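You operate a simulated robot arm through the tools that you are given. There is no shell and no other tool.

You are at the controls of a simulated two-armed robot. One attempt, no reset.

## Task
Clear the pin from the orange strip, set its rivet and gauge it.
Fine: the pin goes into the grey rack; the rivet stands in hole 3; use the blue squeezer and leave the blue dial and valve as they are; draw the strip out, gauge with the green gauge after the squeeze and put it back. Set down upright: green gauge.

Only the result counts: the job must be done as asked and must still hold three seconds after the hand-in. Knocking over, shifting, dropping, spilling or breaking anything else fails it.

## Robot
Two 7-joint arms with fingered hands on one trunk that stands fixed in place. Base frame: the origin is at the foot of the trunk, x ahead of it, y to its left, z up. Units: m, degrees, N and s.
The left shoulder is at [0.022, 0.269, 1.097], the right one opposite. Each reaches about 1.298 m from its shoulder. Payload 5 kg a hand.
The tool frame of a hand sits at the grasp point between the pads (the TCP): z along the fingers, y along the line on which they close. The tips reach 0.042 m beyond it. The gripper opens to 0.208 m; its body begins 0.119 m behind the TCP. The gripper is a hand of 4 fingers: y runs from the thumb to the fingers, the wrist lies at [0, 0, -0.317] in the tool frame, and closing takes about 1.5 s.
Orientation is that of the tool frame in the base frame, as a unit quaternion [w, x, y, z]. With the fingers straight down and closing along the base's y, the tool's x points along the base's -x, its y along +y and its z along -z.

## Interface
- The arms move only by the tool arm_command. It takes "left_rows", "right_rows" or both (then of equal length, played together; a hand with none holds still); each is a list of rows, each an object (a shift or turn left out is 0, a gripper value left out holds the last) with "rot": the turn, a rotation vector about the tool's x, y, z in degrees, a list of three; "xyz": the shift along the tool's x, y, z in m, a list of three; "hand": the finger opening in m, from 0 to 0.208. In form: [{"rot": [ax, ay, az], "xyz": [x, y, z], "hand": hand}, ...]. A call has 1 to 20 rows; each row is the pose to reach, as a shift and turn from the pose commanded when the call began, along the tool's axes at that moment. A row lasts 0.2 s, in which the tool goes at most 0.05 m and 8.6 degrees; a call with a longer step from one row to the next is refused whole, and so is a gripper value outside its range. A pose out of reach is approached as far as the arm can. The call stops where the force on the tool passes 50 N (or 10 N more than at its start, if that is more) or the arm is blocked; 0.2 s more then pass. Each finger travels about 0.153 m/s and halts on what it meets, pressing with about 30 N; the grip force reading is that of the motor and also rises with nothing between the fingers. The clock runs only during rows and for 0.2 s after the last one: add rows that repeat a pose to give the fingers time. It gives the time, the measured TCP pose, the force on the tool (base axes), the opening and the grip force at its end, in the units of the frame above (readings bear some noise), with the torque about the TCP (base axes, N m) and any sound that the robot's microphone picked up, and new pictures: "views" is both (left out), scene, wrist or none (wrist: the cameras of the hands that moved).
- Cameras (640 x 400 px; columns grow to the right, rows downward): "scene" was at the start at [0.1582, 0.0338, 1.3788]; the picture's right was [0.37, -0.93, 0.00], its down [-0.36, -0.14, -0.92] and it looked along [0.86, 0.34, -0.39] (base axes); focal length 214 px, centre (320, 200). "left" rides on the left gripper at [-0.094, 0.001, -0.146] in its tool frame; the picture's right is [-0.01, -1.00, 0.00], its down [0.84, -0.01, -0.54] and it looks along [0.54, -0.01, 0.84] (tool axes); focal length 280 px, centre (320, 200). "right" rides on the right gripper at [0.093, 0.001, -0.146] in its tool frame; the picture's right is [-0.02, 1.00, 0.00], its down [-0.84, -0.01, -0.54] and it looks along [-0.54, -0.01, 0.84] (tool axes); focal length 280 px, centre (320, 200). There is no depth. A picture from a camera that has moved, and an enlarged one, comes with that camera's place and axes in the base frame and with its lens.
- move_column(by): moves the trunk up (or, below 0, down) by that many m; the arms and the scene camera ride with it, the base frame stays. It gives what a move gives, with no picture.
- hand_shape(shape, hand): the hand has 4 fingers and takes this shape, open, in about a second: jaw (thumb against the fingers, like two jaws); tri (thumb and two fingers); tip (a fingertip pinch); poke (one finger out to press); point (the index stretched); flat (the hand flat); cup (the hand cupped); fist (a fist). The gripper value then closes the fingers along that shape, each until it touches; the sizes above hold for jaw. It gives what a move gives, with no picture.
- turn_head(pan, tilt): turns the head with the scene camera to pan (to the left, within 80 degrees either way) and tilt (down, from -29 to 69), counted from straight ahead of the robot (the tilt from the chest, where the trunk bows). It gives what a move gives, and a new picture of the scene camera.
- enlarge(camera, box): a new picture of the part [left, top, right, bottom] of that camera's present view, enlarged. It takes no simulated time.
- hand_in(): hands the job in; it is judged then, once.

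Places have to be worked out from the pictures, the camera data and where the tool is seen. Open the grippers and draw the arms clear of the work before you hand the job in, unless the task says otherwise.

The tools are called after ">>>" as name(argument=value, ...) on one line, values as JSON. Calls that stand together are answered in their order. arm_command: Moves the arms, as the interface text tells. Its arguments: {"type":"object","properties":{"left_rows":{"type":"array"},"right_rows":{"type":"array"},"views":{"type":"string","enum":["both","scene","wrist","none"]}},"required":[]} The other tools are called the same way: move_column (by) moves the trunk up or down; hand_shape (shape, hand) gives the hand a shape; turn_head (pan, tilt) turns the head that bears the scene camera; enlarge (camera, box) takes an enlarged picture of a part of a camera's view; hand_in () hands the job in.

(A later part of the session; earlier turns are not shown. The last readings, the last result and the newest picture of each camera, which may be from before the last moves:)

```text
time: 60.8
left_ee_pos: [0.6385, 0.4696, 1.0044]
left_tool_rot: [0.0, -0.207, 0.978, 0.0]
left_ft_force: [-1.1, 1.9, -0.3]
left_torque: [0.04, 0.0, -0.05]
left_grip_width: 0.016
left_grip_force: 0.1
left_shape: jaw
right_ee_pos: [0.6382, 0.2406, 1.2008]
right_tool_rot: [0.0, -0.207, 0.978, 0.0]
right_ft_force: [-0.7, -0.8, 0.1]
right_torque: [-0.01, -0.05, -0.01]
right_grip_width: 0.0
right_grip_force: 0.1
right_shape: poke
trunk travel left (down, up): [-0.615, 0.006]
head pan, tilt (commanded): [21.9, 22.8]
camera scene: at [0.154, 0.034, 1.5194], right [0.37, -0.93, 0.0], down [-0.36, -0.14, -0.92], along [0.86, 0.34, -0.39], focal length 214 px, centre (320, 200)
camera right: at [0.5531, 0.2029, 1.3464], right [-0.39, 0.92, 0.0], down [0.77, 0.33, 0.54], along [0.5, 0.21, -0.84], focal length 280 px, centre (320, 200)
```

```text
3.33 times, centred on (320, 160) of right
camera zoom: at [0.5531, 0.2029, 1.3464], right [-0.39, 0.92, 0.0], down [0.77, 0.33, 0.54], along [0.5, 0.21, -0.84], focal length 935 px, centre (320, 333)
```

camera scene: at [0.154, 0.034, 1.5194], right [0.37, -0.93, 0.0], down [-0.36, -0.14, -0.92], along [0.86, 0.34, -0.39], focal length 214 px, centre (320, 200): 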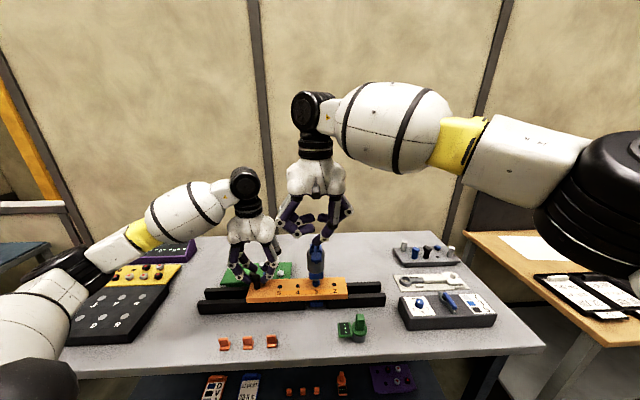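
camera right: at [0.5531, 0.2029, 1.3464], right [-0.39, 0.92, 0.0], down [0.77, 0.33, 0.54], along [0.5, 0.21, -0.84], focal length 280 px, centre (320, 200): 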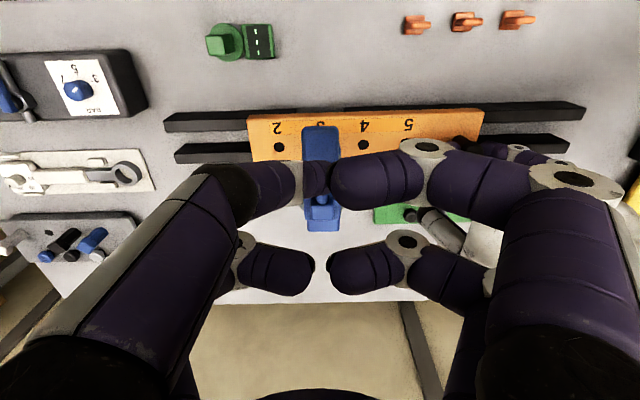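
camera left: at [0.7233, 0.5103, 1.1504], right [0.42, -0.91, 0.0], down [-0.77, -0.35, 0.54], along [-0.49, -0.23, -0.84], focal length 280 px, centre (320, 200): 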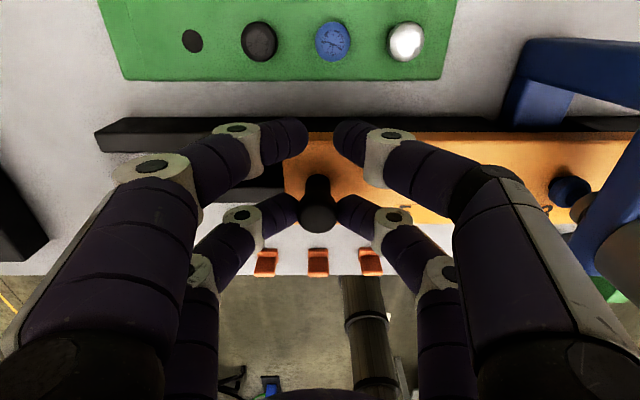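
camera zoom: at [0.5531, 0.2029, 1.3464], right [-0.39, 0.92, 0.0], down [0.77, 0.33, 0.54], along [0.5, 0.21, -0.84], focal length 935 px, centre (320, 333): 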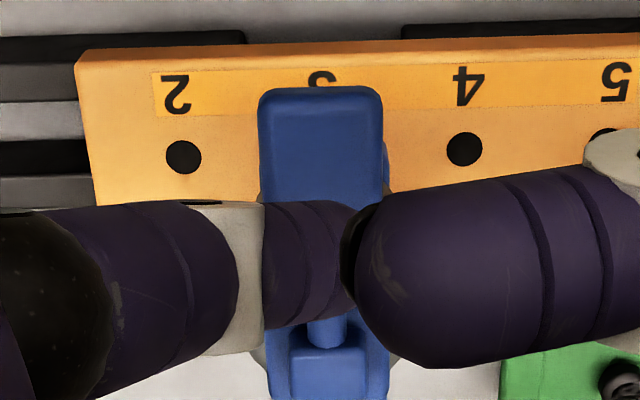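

I need to know exactly where the poking tip is relative to the pad, so I'll zoom in from both cameras.

>>> enlarge(camera="scene", box=[300, 230, 340, 265])

>>> enlarge(camera="left", box=[400, 0, 640, 200])

>>> enlarge(camera="right", box=[290, 115, 350, 215])

```text
11.43 times, centred on (320, 248) of scene
camera zoom: at [0.154, 0.034, 1.5194], right [0.37, -0.93, 0.0], down [-0.36, -0.14, -0.92], along [0.86, 0.34, -0.39], focal length 2451 px, centre (320, -343)
```

zoom: 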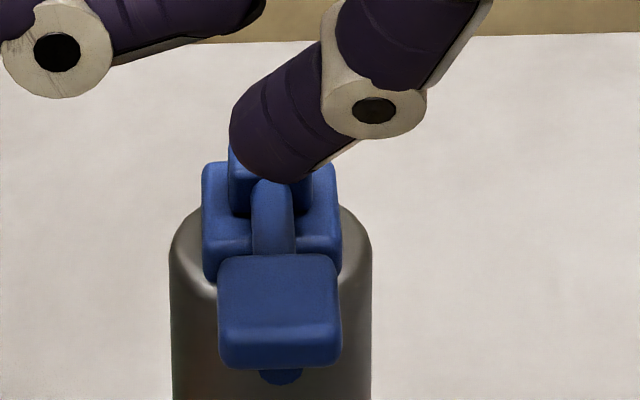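

```text
2.00 times, centred on (520, 100) of left
camera zoom: at [0.723, 0.5102, 1.1506], right [0.42, -0.91, 0.0], down [-0.77, -0.35, 0.54], along [-0.49, -0.23, -0.84], focal length 561 px, centre (-80, 400)
```

zoom: 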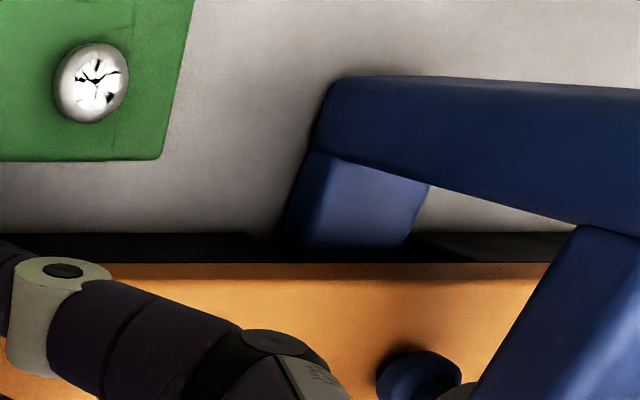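

```text
4.00 times, centred on (320, 165) of right
camera zoom: at [0.5531, 0.2029, 1.3464], right [-0.39, 0.92, 0.0], down [0.77, 0.33, 0.54], along [0.5, 0.21, -0.84], focal length 1122 px, centre (320, 340)
```

zoom: 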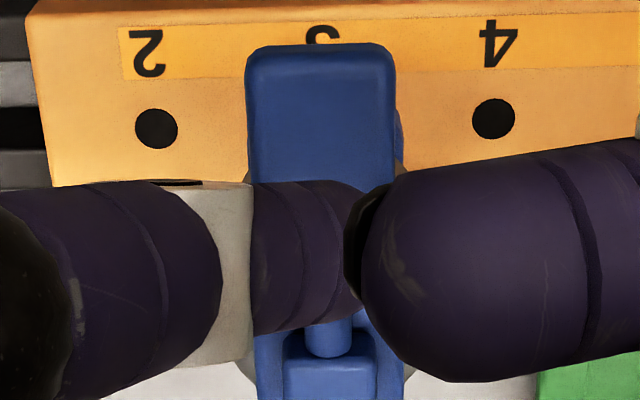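

The tip sits slightly behind the pad's centre. I'll shift the hand 0.011 m toward the robot, lower it 0.02 m and look again.

>>> arm_command(right_rows=[{"xyz": [0.011, 0, 0]}, {"xyz": [0.011, 0, 0.01]}, {"xyz": [0.011, 0, 0.02]}, {"xyz": [0.011, 0, 0.02]}], views="none")

>>> enlarge(camera="scene", box=[300, 230, 340, 265])

>>> enlarge(camera="right", box=[290, 115, 350, 215])

```text
time: 61.8
left_ee_pos: [0.6394, 0.4697, 1.006]
left_tool_rot: [0.0, -0.208, 0.978, 0.0]
left_ft_force: [-2.0, 1.7, -0.4]
left_torque: [0.03, 0.03, -0.09]
left_grip_width: 0.0162
left_grip_force: 0.0
left_shape: jaw
right_ee_pos: [0.6293, 0.2344, 1.1814]
right_tool_rot: [-0.001, -0.207, 0.978, 0.001]
right_ft_force: [-0.7, -0.2, 0.1]
right_torque: [0.04, -0.02, 0.0]
right_grip_width: 0.0
right_grip_force: 0.1
right_shape: poke
trunk travel left (down, up): [-0.615, 0.006]
head pan, tilt (commanded): [21.9, 22.8]
```

```text
11.43 times, centred on (320, 248) of scene
camera zoom: at [0.1541, 0.0338, 1.5194], right [0.37, -0.93, 0.0], down [-0.36, -0.14, -0.92], along [0.86, 0.34, -0.39], focal length 2451 px, centre (320, -343)
```

zoom: 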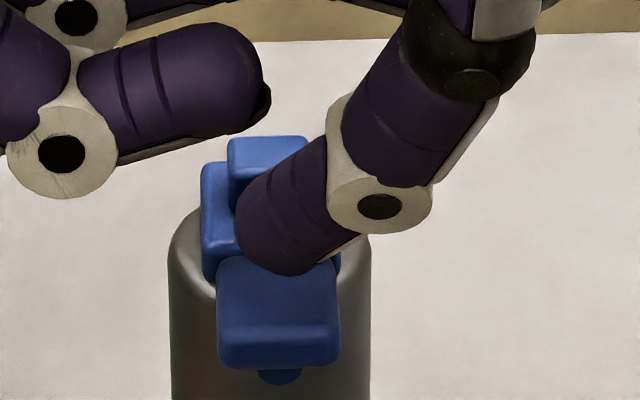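

```text
4.00 times, centred on (320, 165) of right
camera zoom: at [0.5436, 0.1973, 1.3265], right [-0.39, 0.92, 0.0], down [0.78, 0.33, 0.54], along [0.5, 0.21, -0.84], focal length 1122 px, centre (320, 340)
```

zoom: 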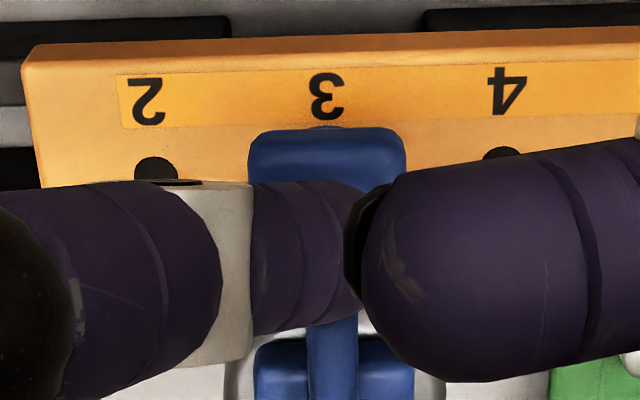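

The tip is just above the pad, over its middle by the wrist view. I'll lower it in small steps and watch the force and sound.

>>> arm_command(right_rows=[{"xyz": [0, 0, 0.004]}, {"xyz": [0, 0, 0.008]}, {"xyz": [0, 0, 0.012]}, {"xyz": [0, 0, 0.016]}], views="none")

>>> enlarge(camera="scene", box=[300, 230, 340, 265])

```text
time: 62.8
left_ee_pos: [0.6388, 0.4693, 1.0041]
left_tool_rot: [0.001, -0.208, 0.978, -0.001]
left_ft_force: [-1.3, 1.5, -0.6]
left_torque: [0.09, 0.03, -0.05]
left_grip_width: 0.0162
left_grip_force: 0.1
left_shape: jaw
right_ee_pos: [0.6286, 0.2346, 1.1654]
right_tool_rot: [-0.001, -0.208, 0.978, 0.001]
right_ft_force: [-1.8, -0.3, 3.2]
right_torque: [-0.02, 0.05, 0.02]
right_grip_width: 0.0
right_grip_force: 0.1
right_shape: poke
trunk travel left (down, up): [-0.615, 0.006]
head pan, tilt (commanded): [21.9, 22.8]
```

```text
11.43 times, centred on (320, 248) of scene
camera zoom: at [0.1542, 0.0338, 1.5194], right [0.37, -0.93, 0.0], down [-0.36, -0.14, -0.92], along [0.86, 0.34, -0.39], focal length 2451 px, centre (320, -343)
```

zoom: 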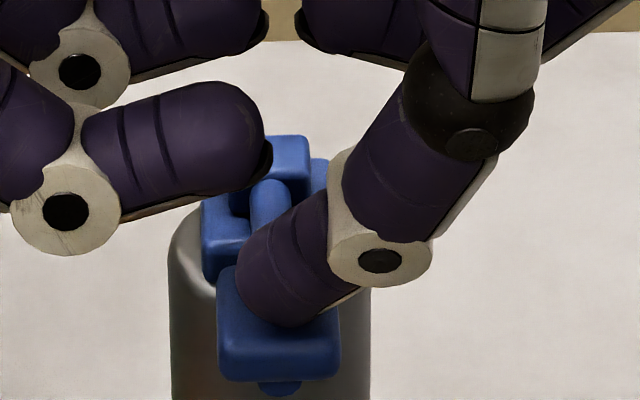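

The pad has started to go down with about 3 N. I'll keep pressing in small steps.

>>> arm_command(right_rows=[{"xyz": [0, 0, 0.003]}, {"xyz": [0, 0, 0.006]}, {"xyz": [0, 0, 0.009]}, {"xyz": [0, 0, 0.012]}, {"xyz": [0, 0, 0.012]}], views="none")

>>> enlarge(camera="scene", box=[295, 230, 345, 300])

```text
time: 64.0
left_ee_pos: [0.6396, 0.4696, 1.0051]
left_tool_rot: [0.0, -0.207, 0.978, -0.001]
left_ft_force: [-1.4, 1.7, 0.3]
left_torque: [0.06, 0.07, -0.04]
left_grip_width: 0.0162
left_grip_force: 0.0
left_shape: jaw
right_ee_pos: [0.6282, 0.234, 1.1527]
right_tool_rot: [0.0, -0.208, 0.978, 0.0]
right_ft_force: [-0.2, -0.4, 4.7]
right_torque: [-0.01, -0.05, -0.01]
right_grip_width: 0.0001
right_grip_force: 0.0
right_shape: poke
trunk travel left (down, up): [-0.615, 0.006]
head pan, tilt (commanded): [21.9, 22.8]
```

```text
5.71 times, centred on (320, 265) of scene
camera zoom: at [0.1542, 0.0338, 1.5194], right [0.37, -0.93, 0.0], down [-0.36, -0.14, -0.92], along [0.86, 0.34, -0.39], focal length 1226 px, centre (320, -171)
```

zoom: 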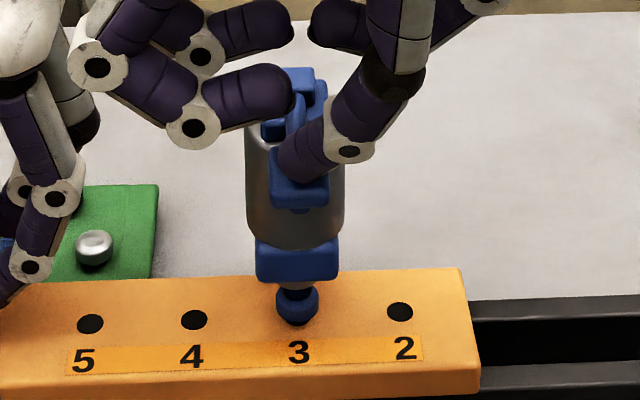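

Still smooth at about 5 N and no sound yet. I'll press further.

>>> arm_command(right_rows=[{"xyz": [0, 0, 0.003]}, {"xyz": [0, 0, 0.006]}, {"xyz": [0, 0, 0.009]}, {"xyz": [0, 0, 0.012]}, {"xyz": [0, 0, 0.012]}], views="none")

>>> enlarge(camera="scene", box=[295, 230, 345, 300])

```text
time: 65.2
left_ee_pos: [0.6396, 0.47, 1.0047]
left_tool_rot: [0.0, -0.207, 0.978, -0.001]
left_ft_force: [-1.6, 1.5, -0.1]
left_torque: [0.05, 0.06, -0.04]
left_grip_width: 0.0161
left_grip_force: 0.1
left_shape: jaw
right_ee_pos: [0.629, 0.2346, 1.1408]
right_tool_rot: [0.0, -0.207, 0.978, 0.001]
right_ft_force: [-0.6, 0.3, 5.5]
right_torque: [-0.02, 0.08, 0.0]
right_grip_width: 0.0001
right_grip_force: 0.0
right_shape: poke
trunk travel left (down, up): [-0.615, 0.006]
head pan, tilt (commanded): [21.9, 22.8]
```

```text
5.71 times, centred on (320, 265) of scene
camera zoom: at [0.1541, 0.0338, 1.5194], right [0.37, -0.93, 0.0], down [-0.36, -0.14, -0.92], along [0.86, 0.34, -0.39], focal length 1226 px, centre (320, -171)
```

zoom: 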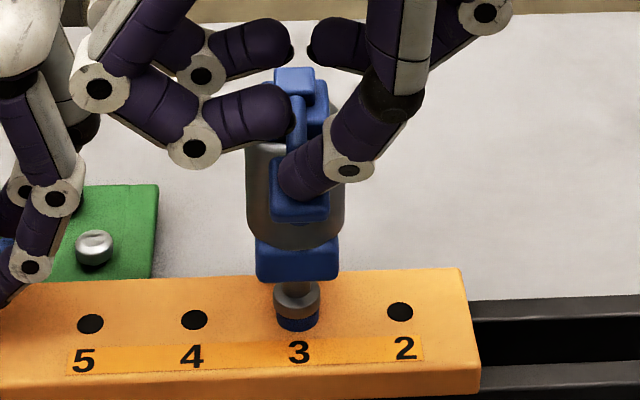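

The ram has come down onto the rivet head. I'll look closer and keep pressing to complete the stroke.

>>> enlarge(camera="scene", box=[305, 265, 331, 291])

>>> arm_command(right_rows=[{"xyz": [0, 0, 0.002]}, {"xyz": [0, 0, 0.004]}, {"xyz": [0, 0, 0.006]}, {"xyz": [0, 0, 0.008]}, {"xyz": [0, 0, 0.008]}, {"xyz": [0, 0, 0.008]}, {"xyz": [0, 0, 0.008]}], views="none")

>>> enlarge(camera="scene", box=[295, 230, 345, 300])

>>> enlarge(camera="scene", box=[305, 265, 331, 291])

```text
15.38 times, centred on (318, 278) of scene
camera zoom: at [0.1541, 0.0338, 1.5194], right [0.37, -0.93, 0.0], down [-0.36, -0.14, -0.92], along [0.86, 0.34, -0.39], focal length 3300 px, centre (351, -1000)
```

zoom: 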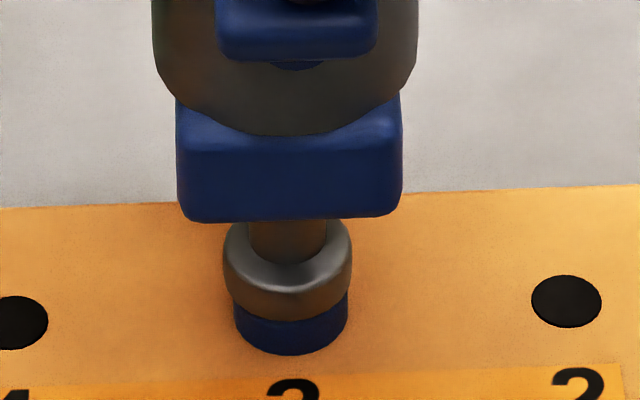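

```text
time: 66.8
left_ee_pos: [0.6381, 0.4678, 1.0077]
left_tool_rot: [0.002, -0.207, 0.978, 0.0]
left_ft_force: [0.3, 3.0, -2.0]
left_torque: [0.14, -0.09, -0.1]
left_grip_width: 0.016
left_grip_force: 0.1
left_shape: jaw
right_ee_pos: [0.6281, 0.2324, 1.1353]
right_tool_rot: [0.003, -0.207, 0.978, 0.0]
right_ft_force: [-2.0, -15.5, 46.0]
right_torque: [-0.48, 0.24, 0.08]
right_grip_width: 0.0001
right_grip_force: 0.0
right_shape: poke
trunk travel left (down, up): [-0.615, 0.006]
head pan, tilt (commanded): [21.9, 22.8]
```

```text
5.71 times, centred on (320, 265) of scene
camera zoom: at [0.1523, 0.032, 1.5198], right [0.37, -0.93, 0.0], down [-0.36, -0.14, -0.92], along [0.86, 0.34, -0.39], focal length 1226 px, centre (320, -171)
```

zoom: 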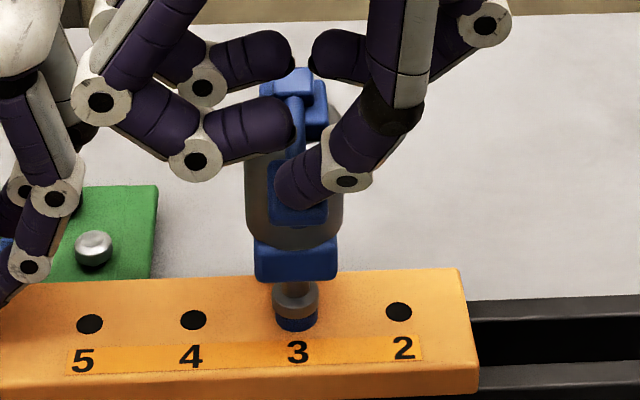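

```text
15.38 times, centred on (318, 278) of scene
camera zoom: at [0.1523, 0.032, 1.5198], right [0.37, -0.93, 0.0], down [-0.36, -0.14, -0.92], along [0.86, 0.34, -0.39], focal length 3300 px, centre (351, -1000)
```

zoom: 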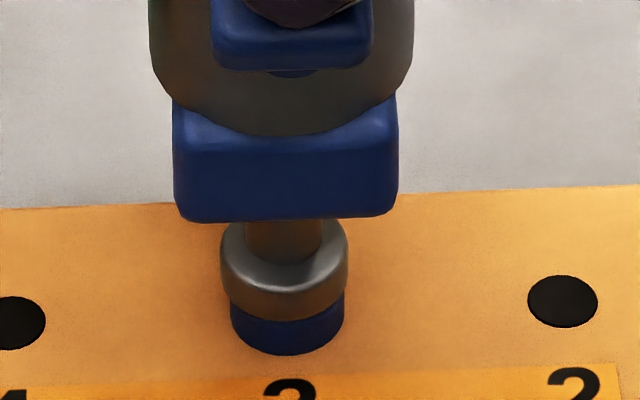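

The lever has bottomed (46 N) and the ram is fully down on the rivet. I'll ease off slightly, hold for about a second, then release the lever completely.

>>> arm_command(right_rows=[{"xyz": [0, 0, -0.003]}, {"xyz": [0, 0, -0.003]}, {"xyz": [0, 0, -0.003]}, {"xyz": [0, 0, -0.003]}, {"xyz": [0, 0, -0.003]}, {"xyz": [0, 0, -0.003]}], views="none")

>>> enlarge(camera="scene", box=[305, 265, 331, 291])

>>> arm_command(right_rows=[{"xyz": [0, 0, -0.015]}, {"xyz": [0, 0, -0.035]}, {"xyz": [0, 0, -0.06]}, {"xyz": [0, 0, -0.1]}, {"xyz": [0, 0, -0.14]}, {"xyz": [0, 0, -0.16]}], views="both")

>>> enlarge(camera="scene", box=[295, 230, 345, 300])

>>> enlarge(camera="scene", box=[305, 265, 331, 291])

```text
time: 68.2
left_ee_pos: [0.6396, 0.4689, 1.0058]
left_tool_rot: [0.001, -0.207, 0.978, -0.001]
left_ft_force: [-1.9, 0.5, 0.9]
left_torque: [0.01, 0.03, -0.06]
left_grip_width: 0.0159
left_grip_force: 0.0
left_shape: jaw
right_ee_pos: [0.6268, 0.2348, 1.1373]
right_tool_rot: [0.001, -0.208, 0.978, 0.001]
right_ft_force: [-3.9, -6.5, 28.1]
right_torque: [-0.23, 0.23, 0.02]
right_grip_width: 0.0002
right_grip_force: 0.1
right_shape: poke
trunk travel left (down, up): [-0.615, 0.006]
head pan, tilt (commanded): [21.9, 22.8]
```

```text
15.38 times, centred on (318, 278) of scene
camera zoom: at [0.1528, 0.0329, 1.5196], right [0.37, -0.93, 0.0], down [-0.36, -0.14, -0.92], along [0.86, 0.34, -0.39], focal length 3300 px, centre (351, -1000)
```

zoom: 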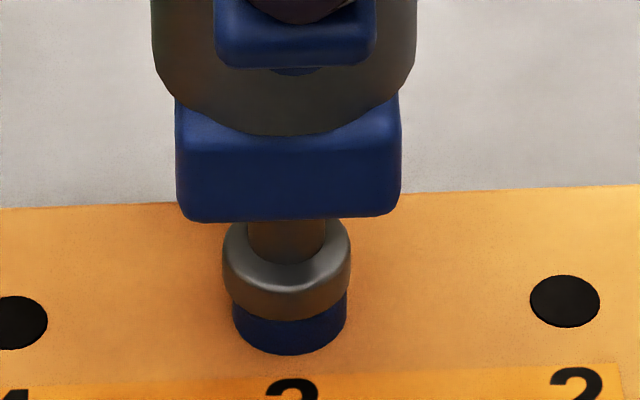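

```text
time: 69.6
left_ee_pos: [0.6396, 0.4678, 1.0056]
left_tool_rot: [0.001, -0.207, 0.978, -0.002]
left_ft_force: [-3.9, 0.2, 1.9]
left_torque: [-0.02, 0.09, 0.02]
left_grip_width: 0.016
left_grip_force: 0.1
left_shape: jaw
right_ee_pos: [0.6423, 0.2185, 1.293]
right_tool_rot: [-0.005, -0.195, 0.981, 0.006]
right_ft_force: [-0.6, 0.1, 0.2]
right_torque: [-0.03, -0.08, 0.03]
right_grip_width: 0.0
right_grip_force: 0.0
right_shape: poke
trunk travel left (down, up): [-0.615, 0.006]
head pan, tilt (commanded): [21.9, 22.8]
camera scene: at [0.1534, 0.0339, 1.5194], right [0.37, -0.93, 0.0], down [-0.36, -0.14, -0.92], along [0.86, 0.34, -0.39], focal length 214 px, centre (320, 200)
camera right: at [0.5586, 0.1825, 1.4392], right [-0.37, 0.93, 0.01], down [0.79, 0.31, 0.53], along [0.49, 0.21, -0.85], focal length 280 px, centre (320, 200)
```

scene: 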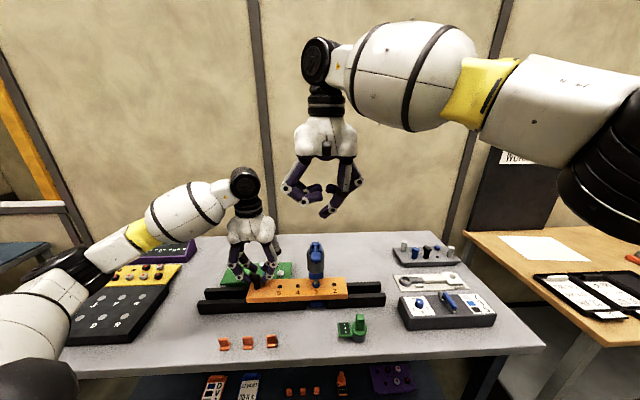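
right: 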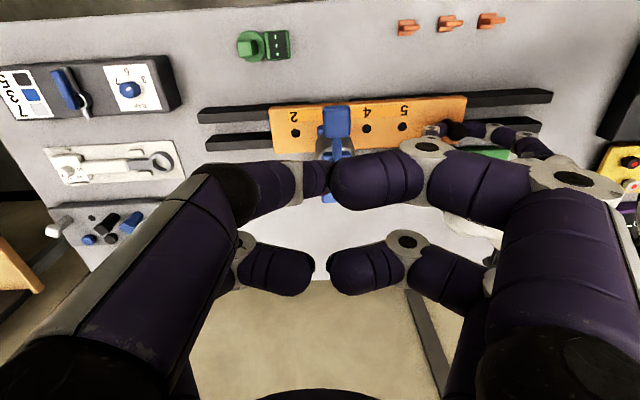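

```text
5.71 times, centred on (320, 265) of scene
camera zoom: at [0.1534, 0.0339, 1.5194], right [0.37, -0.93, 0.0], down [-0.36, -0.14, -0.92], along [0.86, 0.34, -0.39], focal length 1226 px, centre (320, -171)
```

zoom: 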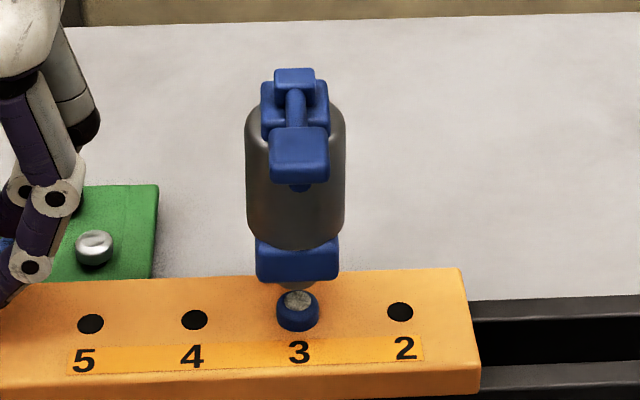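

```text
15.38 times, centred on (318, 278) of scene
camera zoom: at [0.1534, 0.0339, 1.5194], right [0.37, -0.93, 0.0], down [-0.36, -0.14, -0.92], along [0.86, 0.34, -0.39], focal length 3300 px, centre (351, -1000)
```

zoom: 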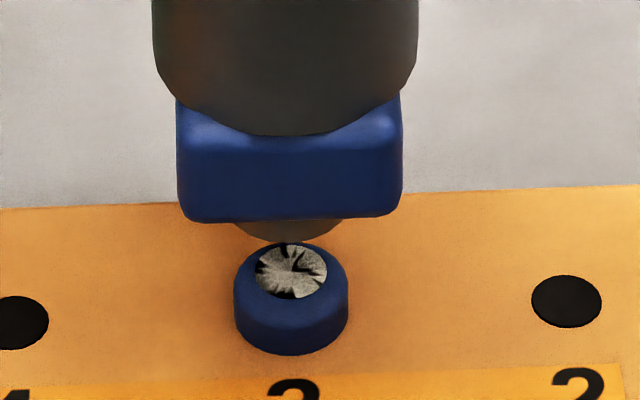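

The rivet is set: its top now shows the bright formed mark, and the lever has sprung back. Next I draw the strip back out to its home on the left.

>>> arm_command(left_rows=[{"xyz": [0, 0.005, 0]}, {"xyz": [0, 0.015, 0]}, {"xyz": [0, 0.027, 0]}, {"xyz": [0, 0.039, 0]}, {"xyz": [0, 0.051, 0]}, {"xyz": [0, 0.063, 0]}, {"xyz": [0, 0.075, 0]}, {"xyz": [0, 0.087, 0]}, {"xyz": [0, 0.099, 0]}, {"xyz": [0, 0.111, 0]}, {"xyz": [0, 0.123, 0]}, {"xyz": [0, 0.135, 0]}, {"xyz": [0, 0.147, 0]}, {"xyz": [0, 0.157, 0]}, {"xyz": [0, 0.164, 0]}, {"xyz": [0, 0.167, 0]}], views="both")

>>> enlarge(camera="scene", box=[180, 230, 360, 340])

```text
time: 73.0
left_ee_pos: [0.5723, 0.6231, 1.0038]
left_tool_rot: [0.001, -0.208, 0.978, -0.002]
left_ft_force: [-2.9, -0.9, -0.1]
left_torque: [-0.01, 0.16, -0.01]
left_grip_width: 0.0165
left_grip_force: 0.1
left_shape: jaw
right_ee_pos: [0.6415, 0.2191, 1.3024]
right_tool_rot: [0.0, -0.195, 0.981, 0.008]
right_ft_force: [-0.5, -0.2, -0.9]
right_torque: [0.02, 0.02, 0.03]
right_grip_width: 0.0
right_grip_force: 0.0
right_shape: poke
trunk travel left (down, up): [-0.615, 0.006]
head pan, tilt (commanded): [21.9, 22.8]
camera scene: at [0.1543, 0.0334, 1.5193], right [0.37, -0.93, 0.0], down [-0.36, -0.14, -0.92], along [0.86, 0.34, -0.39], focal length 214 px, centre (320, 200)
camera left: at [0.6558, 0.6628, 1.1507], right [0.42, -0.91, 0.0], down [-0.77, -0.35, 0.54], along [-0.49, -0.23, -0.84], focal length 280 px, centre (320, 200)
```

scene: 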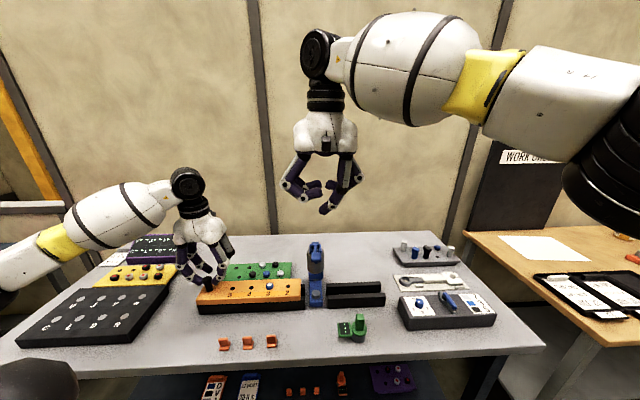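
left: 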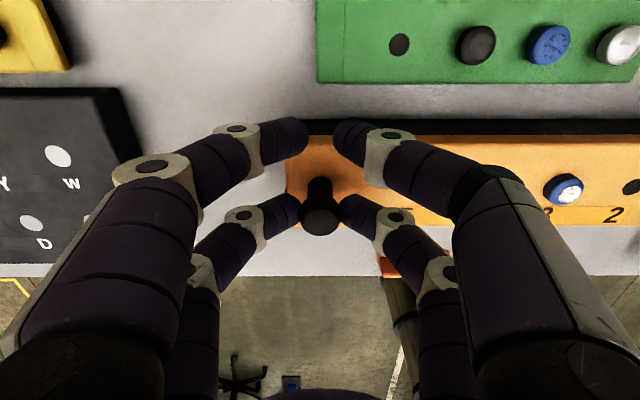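

```text
3.56 times, centred on (270, 285) of scene
camera zoom: at [0.1543, 0.0334, 1.5193], right [0.37, -0.93, 0.0], down [-0.36, -0.14, -0.92], along [0.86, 0.34, -0.39], focal length 763 px, centre (498, -102)
```

zoom: 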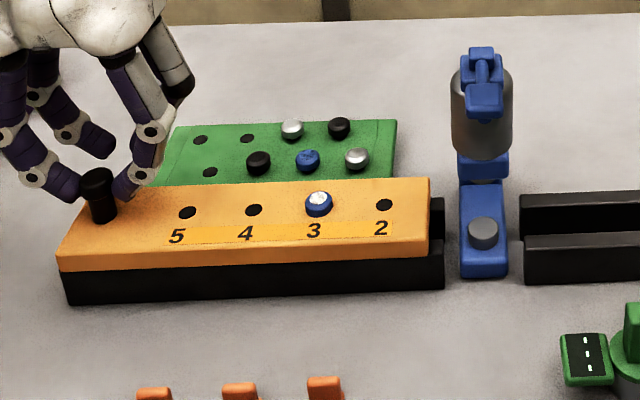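

The strip is home again with the set rivet in hole 3. I'll release the knob and raise the left hand, and move the right arm out of the way to its side.

>>> arm_command(left_rows=[{"hand": 0.09}, {"hand": 0.09}, {"hand": 0.09}, {"xyz": [0, 0, -0.02], "hand": 0.09}, {"xyz": [0, 0, -0.06]}, {"xyz": [0, 0, -0.1]}, {"xyz": [0, 0, -0.14]}, {"xyz": [0, 0, -0.18]}, {"xyz": [0, 0, -0.22]}, {"xyz": [0, 0, -0.25]}, {"xyz": [0, 0, -0.25]}, {"xyz": [0, 0, -0.25]}, {"xyz": [0, 0, -0.25]}], right_rows=[{"xyz": [0.0267, -0.0364, -0.0038]}, {"xyz": [0.0535, -0.0728, -0.0077]}, {"xyz": [0.0802, -0.1092, -0.0115]}, {"xyz": [0.1069, -0.1457, -0.0154]}, {"xyz": [0.1337, -0.1821, -0.0192]}, {"xyz": [0.1604, -0.2185, -0.0231]}, {"xyz": [0.1871, -0.2549, -0.0269]}, {"xyz": [0.2138, -0.2913, -0.0308]}, {"xyz": [0.2406, -0.3277, -0.0346]}, {"xyz": [0.2673, -0.3642, -0.0385]}, {"xyz": [0.294, -0.4006, -0.0423]}, {"xyz": [0.3208, -0.437, -0.0462]}, {"xyz": [0.3475, -0.4734, -0.05]}], views="both")

```text
time: 75.8
left_ee_pos: [0.5676, 0.6188, 1.2588]
left_tool_rot: [0.003, -0.206, 0.978, 0.0]
left_ft_force: [-2.7, -1.4, 2.1]
left_torque: [0.25, -0.45, -0.02]
left_grip_width: 0.0898
left_grip_force: 0.1
left_shape: jaw
right_ee_pos: [0.5006, -0.3435, 1.3472]
right_tool_rot: [0.002, -0.207, 0.978, 0.001]
right_ft_force: [-2.3, -2.0, -0.2]
right_torque: [0.23, -0.38, -0.02]
right_grip_width: 0.0003
right_grip_force: 0.1
right_shape: poke
trunk travel left (down, up): [-0.615, 0.006]
head pan, tilt (commanded): [21.9, 22.8]
camera scene: at [0.1503, 0.0312, 1.5201], right [0.37, -0.93, 0.0], down [-0.36, -0.14, -0.92], along [0.86, 0.34, -0.38], focal length 214 px, centre (320, 200)
camera right: at [0.4146, -0.3801, 1.4926], right [-0.39, 0.92, 0.0], down [0.77, 0.33, 0.54], along [0.5, 0.21, -0.84], focal length 280 px, centre (320, 200)
camera left: at [0.6508, 0.6598, 1.4056], right [0.42, -0.91, 0.0], down [-0.77, -0.35, 0.53], along [-0.48, -0.22, -0.85], focal length 280 px, centre (320, 200)
```

scene: 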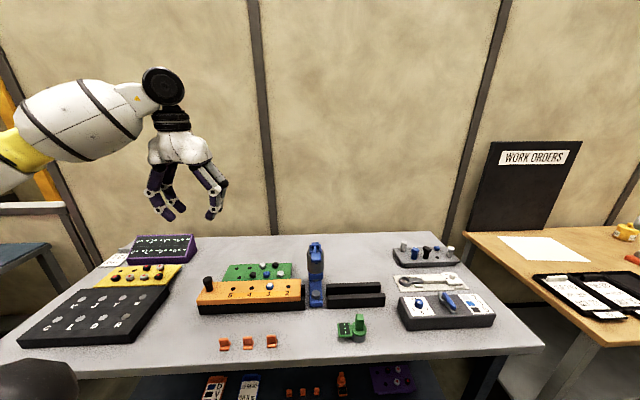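
right: 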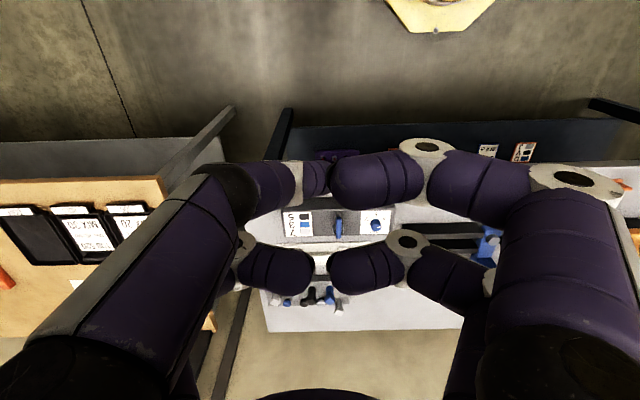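
left: 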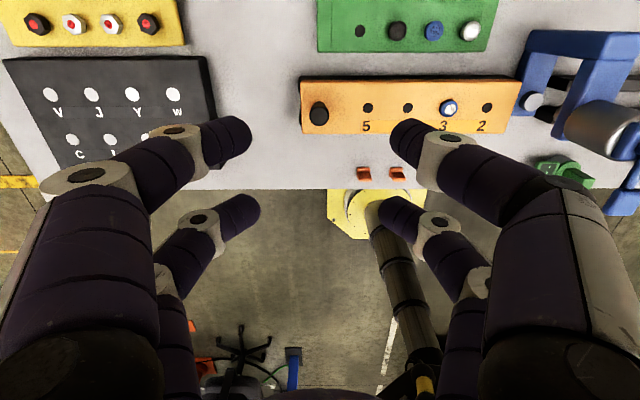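

Next is the gauge. I'll zoom in on it and on the set rivet from the scene camera.

>>> enlarge(camera="scene", box=[325, 305, 380, 345])

>>> enlarge(camera="scene", box=[250, 270, 290, 300])

>>> enlarge(camera="left", box=[500, 110, 640, 230])

```text
10.00 times, centred on (352, 325) of scene
camera zoom: at [0.1503, 0.0312, 1.5201], right [0.37, -0.93, 0.0], down [-0.36, -0.14, -0.92], along [0.86, 0.34, -0.38], focal length 2145 px, centre (-5, -1050)
```

zoom: 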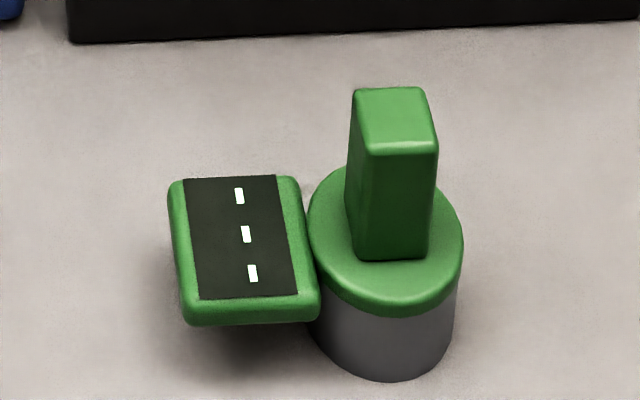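

```text
13.33 times, centred on (270, 285) of scene
camera zoom: at [0.1503, 0.0312, 1.5201], right [0.37, -0.93, 0.0], down [-0.36, -0.14, -0.92], along [0.86, 0.34, -0.38], focal length 2860 px, centre (987, -933)
```

zoom: 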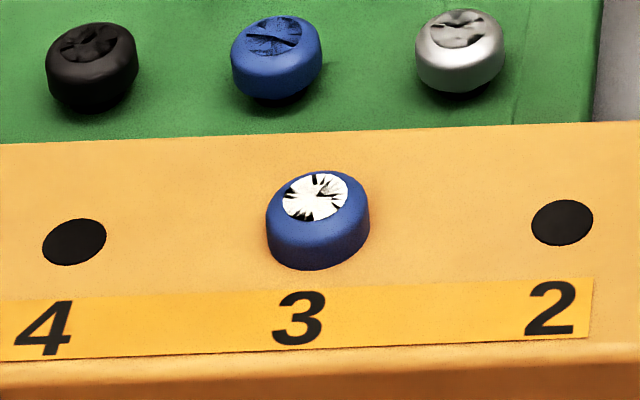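

```text
3.33 times, centred on (570, 170) of left
camera zoom: at [0.6508, 0.6598, 1.4056], right [0.42, -0.91, 0.0], down [-0.77, -0.35, 0.53], along [-0.48, -0.22, -0.85], focal length 935 px, centre (-513, 300)
```

zoom: 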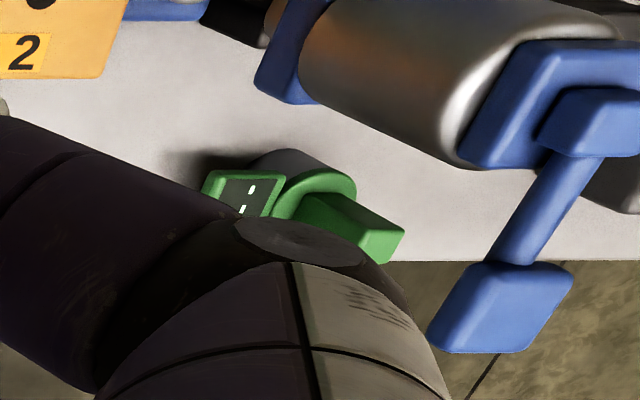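

The gauge axis is at about (0.622, 0.089), collar top z ≈ 0.892 and post top z ≈ 0.944. I'll use the left hand for it, with its far finger pair, and move to a high hover there first.

>>> arm_command(left_rows=[{"xyz": [0.0162, -0.0421, 0]}, {"xyz": [0.0323, -0.0843, 0]}, {"xyz": [0.0485, -0.1264, 0]}, {"xyz": [0.0647, -0.1686, 0]}, {"xyz": [0.0808, -0.2107, 0]}, {"xyz": [0.097, -0.2529, 0]}, {"xyz": [0.1132, -0.295, 0]}, {"xyz": [0.1293, -0.3371, 0]}, {"xyz": [0.1455, -0.3793, 0]}, {"xyz": [0.1617, -0.4214, 0]}, {"xyz": [0.1778, -0.4636, 0]}, {"xyz": [0.194, -0.5057, 0]}, {"xyz": [0.194, -0.5057, 0]}], views="both")

```text
time: 78.6
left_ee_pos: [0.5988, 0.0835, 1.2549]
left_tool_rot: [0.0, -0.208, 0.978, -0.001]
left_ft_force: [-0.1, 0.9, -0.3]
left_torque: [-0.16, 0.0, 0.01]
left_grip_width: 0.0898
left_grip_force: 0.3
left_shape: jaw
right_ee_pos: [0.5046, -0.3379, 1.3466]
right_tool_rot: [0.0, -0.208, 0.978, 0.0]
right_ft_force: [-0.7, 1.4, -0.6]
right_torque: [-0.2, -0.01, -0.05]
right_grip_width: 0.0
right_grip_force: 0.0
right_shape: poke
trunk travel left (down, up): [-0.615, 0.006]
head pan, tilt (commanded): [21.9, 22.8]
camera scene: at [0.1543, 0.0354, 1.5193], right [0.37, -0.93, 0.0], down [-0.36, -0.15, -0.92], along [0.86, 0.34, -0.39], focal length 214 px, centre (320, 200)
camera left: at [0.6829, 0.124, 1.4011], right [0.42, -0.91, 0.0], down [-0.77, -0.35, 0.54], along [-0.49, -0.23, -0.84], focal length 280 px, centre (320, 200)
```

scene: 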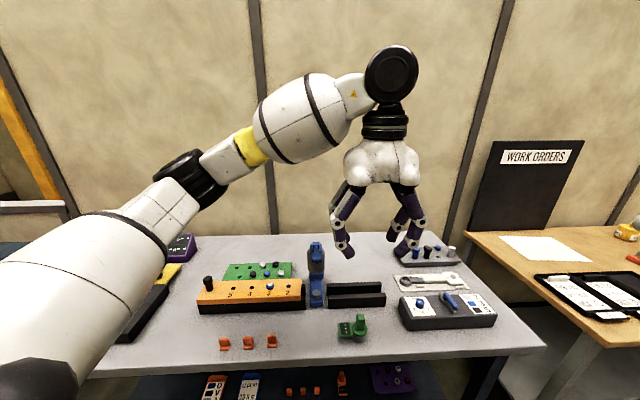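
left: 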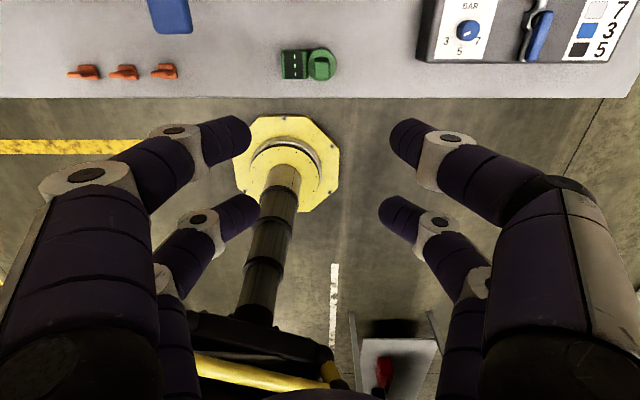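

I'll zoom with the wrist camera on the gauge to fix its place.

>>> enlarge(camera="left", box=[270, 35, 350, 95])

>>> enlarge(camera="scene", box=[325, 305, 380, 345])

```text
6.67 times, centred on (310, 65) of left
camera zoom: at [0.6829, 0.124, 1.4011], right [0.42, -0.91, 0.0], down [-0.77, -0.35, 0.54], along [-0.49, -0.23, -0.84], focal length 1869 px, centre (387, 1100)
```

zoom: 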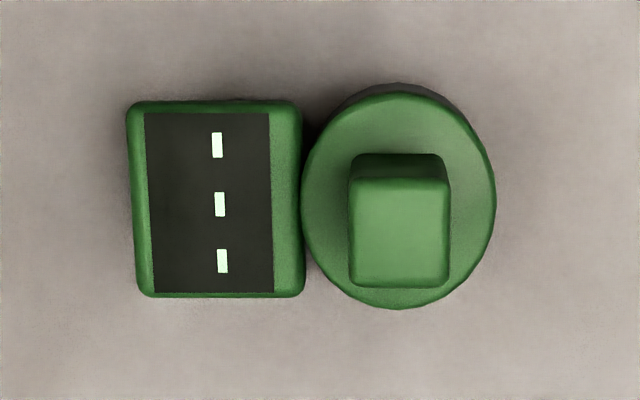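

```text
10.00 times, centred on (352, 325) of scene
camera zoom: at [0.1543, 0.0354, 1.5193], right [0.37, -0.93, 0.0], down [-0.36, -0.15, -0.92], along [0.86, 0.34, -0.39], focal length 2145 px, centre (-5, -1050)
```

zoom: 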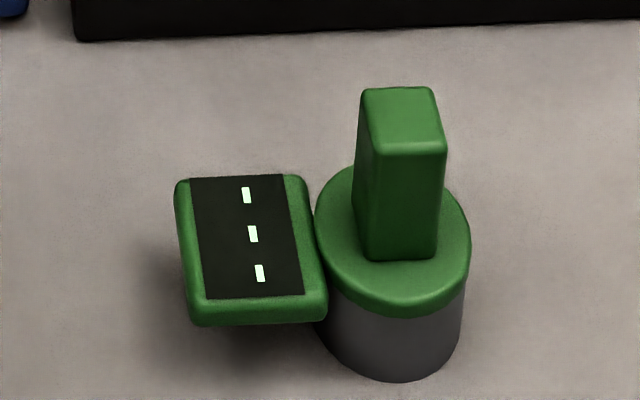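

The top view puts the gauge axis at about (0.627, 0.091). I'll shift slightly and come down to just above the post.

>>> arm_command(left_rows=[{"xyz": [-0.002, -0.0034, 0.02], "hand": 0.07}, {"xyz": [-0.002, -0.0034, 0.06]}, {"xyz": [-0.002, -0.0034, 0.1]}, {"xyz": [-0.002, -0.0034, 0.14]}, {"xyz": [-0.002, -0.0034, 0.18]}, {"xyz": [-0.002, -0.0034, 0.22]}, {"xyz": [-0.002, -0.0034, 0.245]}, {"xyz": [-0.002, -0.0034, 0.245]}], views="both")

>>> enlarge(camera="left", box=[220, 40, 420, 220])

```text
time: 80.4
left_ee_pos: [0.6018, 0.0784, 1.0113]
left_tool_rot: [0.0, -0.208, 0.978, -0.002]
left_ft_force: [0.4, 0.4, 0.4]
left_torque: [0.01, 0.0, -0.02]
left_grip_width: 0.0703
left_grip_force: 0.2
left_shape: jaw
right_ee_pos: [0.5046, -0.3396, 1.3459]
right_tool_rot: [0.0, -0.207, 0.978, 0.0]
right_ft_force: [-0.9, 0.3, -0.3]
right_torque: [0.04, 0.01, -0.04]
right_grip_width: 0.0001
right_grip_force: 0.1
right_shape: poke
trunk travel left (down, up): [-0.615, 0.006]
head pan, tilt (commanded): [21.9, 22.8]
camera scene: at [0.1543, 0.0338, 1.5194], right [0.37, -0.93, 0.0], down [-0.36, -0.14, -0.92], along [0.86, 0.34, -0.39], focal length 214 px, centre (320, 200)
camera left: at [0.6863, 0.1192, 1.156], right [0.42, -0.91, 0.0], down [-0.77, -0.35, 0.54], along [-0.49, -0.23, -0.84], focal length 280 px, centre (320, 200)
```

scene: 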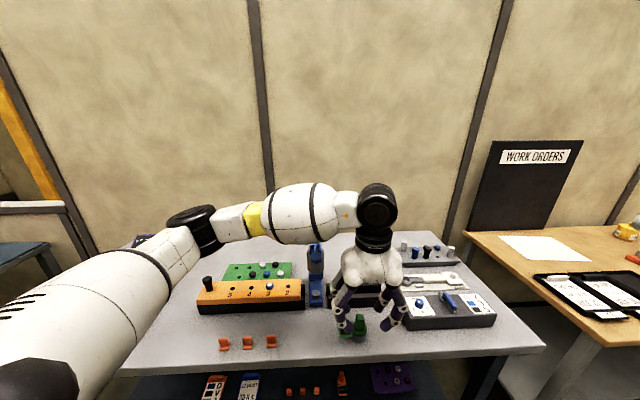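
left: 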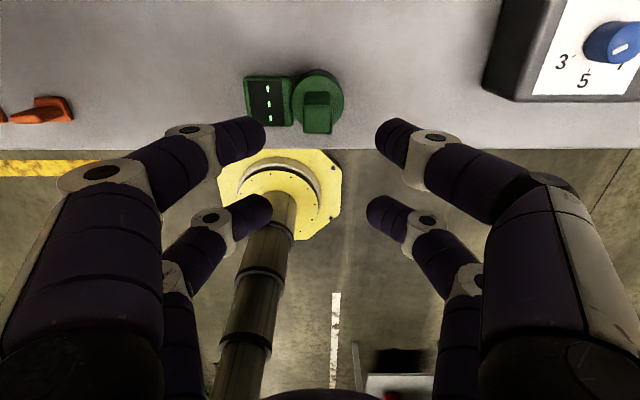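

```text
2.22 times, centred on (320, 130) of left
camera zoom: at [0.6863, 0.1192, 1.156], right [0.42, -0.91, 0.0], down [-0.77, -0.35, 0.54], along [-0.49, -0.23, -0.84], focal length 623 px, centre (320, 356)
```

zoom: 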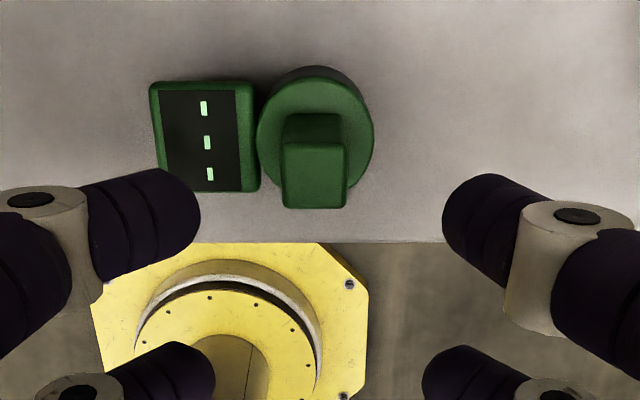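

A small correction, then I'll go down so the far pair straddles the post.

>>> arm_command(left_rows=[{"xyz": [-0.0028, 0.0026, 0.0]}, {"xyz": [-0.0028, 0.0026, 0.02]}, {"xyz": [-0.0028, 0.0026, 0.04]}, {"xyz": [-0.0028, 0.0026, 0.06]}, {"xyz": [-0.0028, 0.0026, 0.06]}], views="wrist")

>>> enlarge(camera="left", box=[220, 40, 420, 220])

>>> enlarge(camera="scene", box=[320, 270, 410, 350])

```text
time: 81.6
left_ee_pos: [0.6035, 0.0818, 0.9505]
left_tool_rot: [0.0, -0.206, 0.978, -0.001]
left_ft_force: [-0.1, -0.2, -0.2]
left_torque: [0.03, -0.05, 0.03]
left_grip_width: 0.0704
left_grip_force: 0.1
left_shape: jaw
right_ee_pos: [0.5052, -0.3394, 1.3467]
right_tool_rot: [0.0, -0.207, 0.978, 0.001]
right_ft_force: [0.4, 0.1, 0.2]
right_torque: [-0.01, -0.06, 0.0]
right_grip_width: 0.0002
right_grip_force: 0.0
right_shape: poke
trunk travel left (down, up): [-0.615, 0.006]
head pan, tilt (commanded): [21.9, 22.8]
camera left: at [0.6877, 0.123, 1.0957], right [0.42, -0.91, 0.0], down [-0.77, -0.35, 0.54], along [-0.49, -0.23, -0.84], focal length 280 px, centre (320, 200)
```

left: 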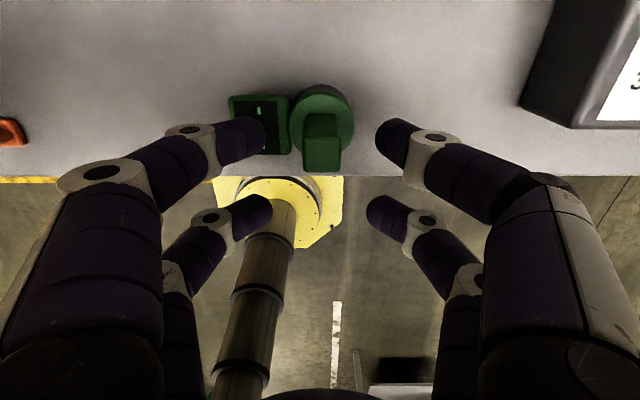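

```text
2.22 times, centred on (320, 130) of left
camera zoom: at [0.6877, 0.123, 1.0957], right [0.42, -0.91, 0.0], down [-0.77, -0.35, 0.54], along [-0.49, -0.23, -0.84], focal length 623 px, centre (320, 356)
```

zoom: 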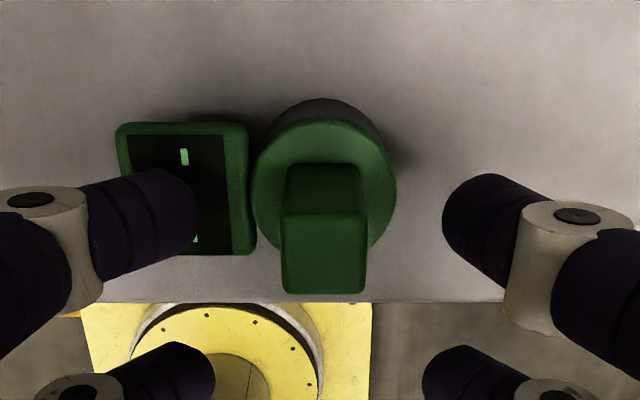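

```text
5.00 times, centred on (365, 310) of scene
camera zoom: at [0.1541, 0.0337, 1.5195], right [0.37, -0.93, 0.0], down [-0.36, -0.14, -0.92], along [0.86, 0.34, -0.39], focal length 1072 px, centre (95, -350)
```

zoom: 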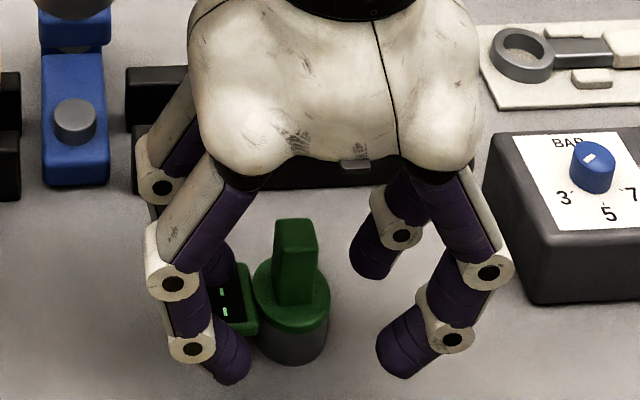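

The post is centred between the far pair. I'll close on it.

>>> arm_command(left_rows=[{"xyz": [0.002, 0, 0], "hand": 0.05}, {"xyz": [0.002, 0, 0], "hand": 0.03}, {"xyz": [0.002, 0, 0], "hand": 0.01}, {"xyz": [0.002, 0, 0], "hand": 0.01}, {"xyz": [0.002, 0, 0], "hand": 0.01}, {"xyz": [0.002, 0, 0], "hand": 0.01}], views="wrist")

>>> enlarge(camera="scene", box=[320, 270, 410, 350])

```text
time: 83.0
left_ee_pos: [0.6023, 0.0804, 0.9488]
left_tool_rot: [0.001, -0.207, 0.978, -0.002]
left_ft_force: [0.3, -0.5, -3.1]
left_torque: [-0.06, 0.1, -0.02]
left_grip_width: 0.0074
left_grip_force: 30.4
left_shape: jaw
right_ee_pos: [0.5052, -0.3395, 1.3451]
right_tool_rot: [-0.001, -0.207, 0.978, 0.001]
right_ft_force: [-0.7, -0.7, 0.1]
right_torque: [-0.02, 0.01, -0.02]
right_grip_width: 0.0
right_grip_force: 0.1
right_shape: poke
trunk travel left (down, up): [-0.615, 0.006]
head pan, tilt (commanded): [21.9, 22.8]
camera left: at [0.6862, 0.1223, 1.0955], right [0.42, -0.91, 0.0], down [-0.77, -0.35, 0.54], along [-0.49, -0.23, -0.84], focal length 280 px, centre (320, 200)
```

left: 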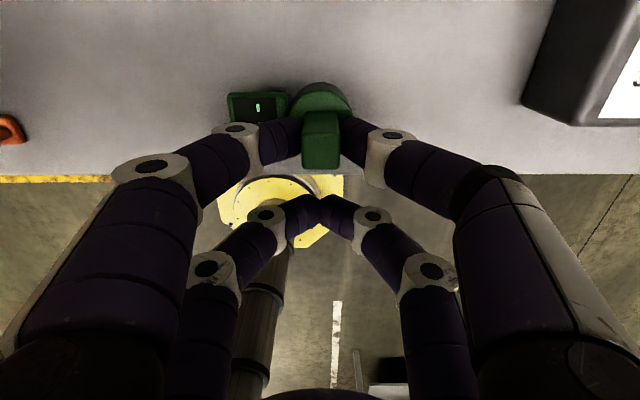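

```text
5.00 times, centred on (365, 310) of scene
camera zoom: at [0.1546, 0.0338, 1.5193], right [0.37, -0.93, 0.0], down [-0.36, -0.14, -0.92], along [0.86, 0.34, -0.39], focal length 1072 px, centre (95, -350)
```

zoom: 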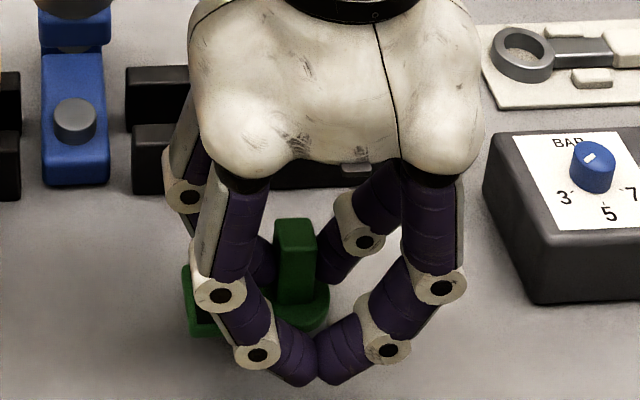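

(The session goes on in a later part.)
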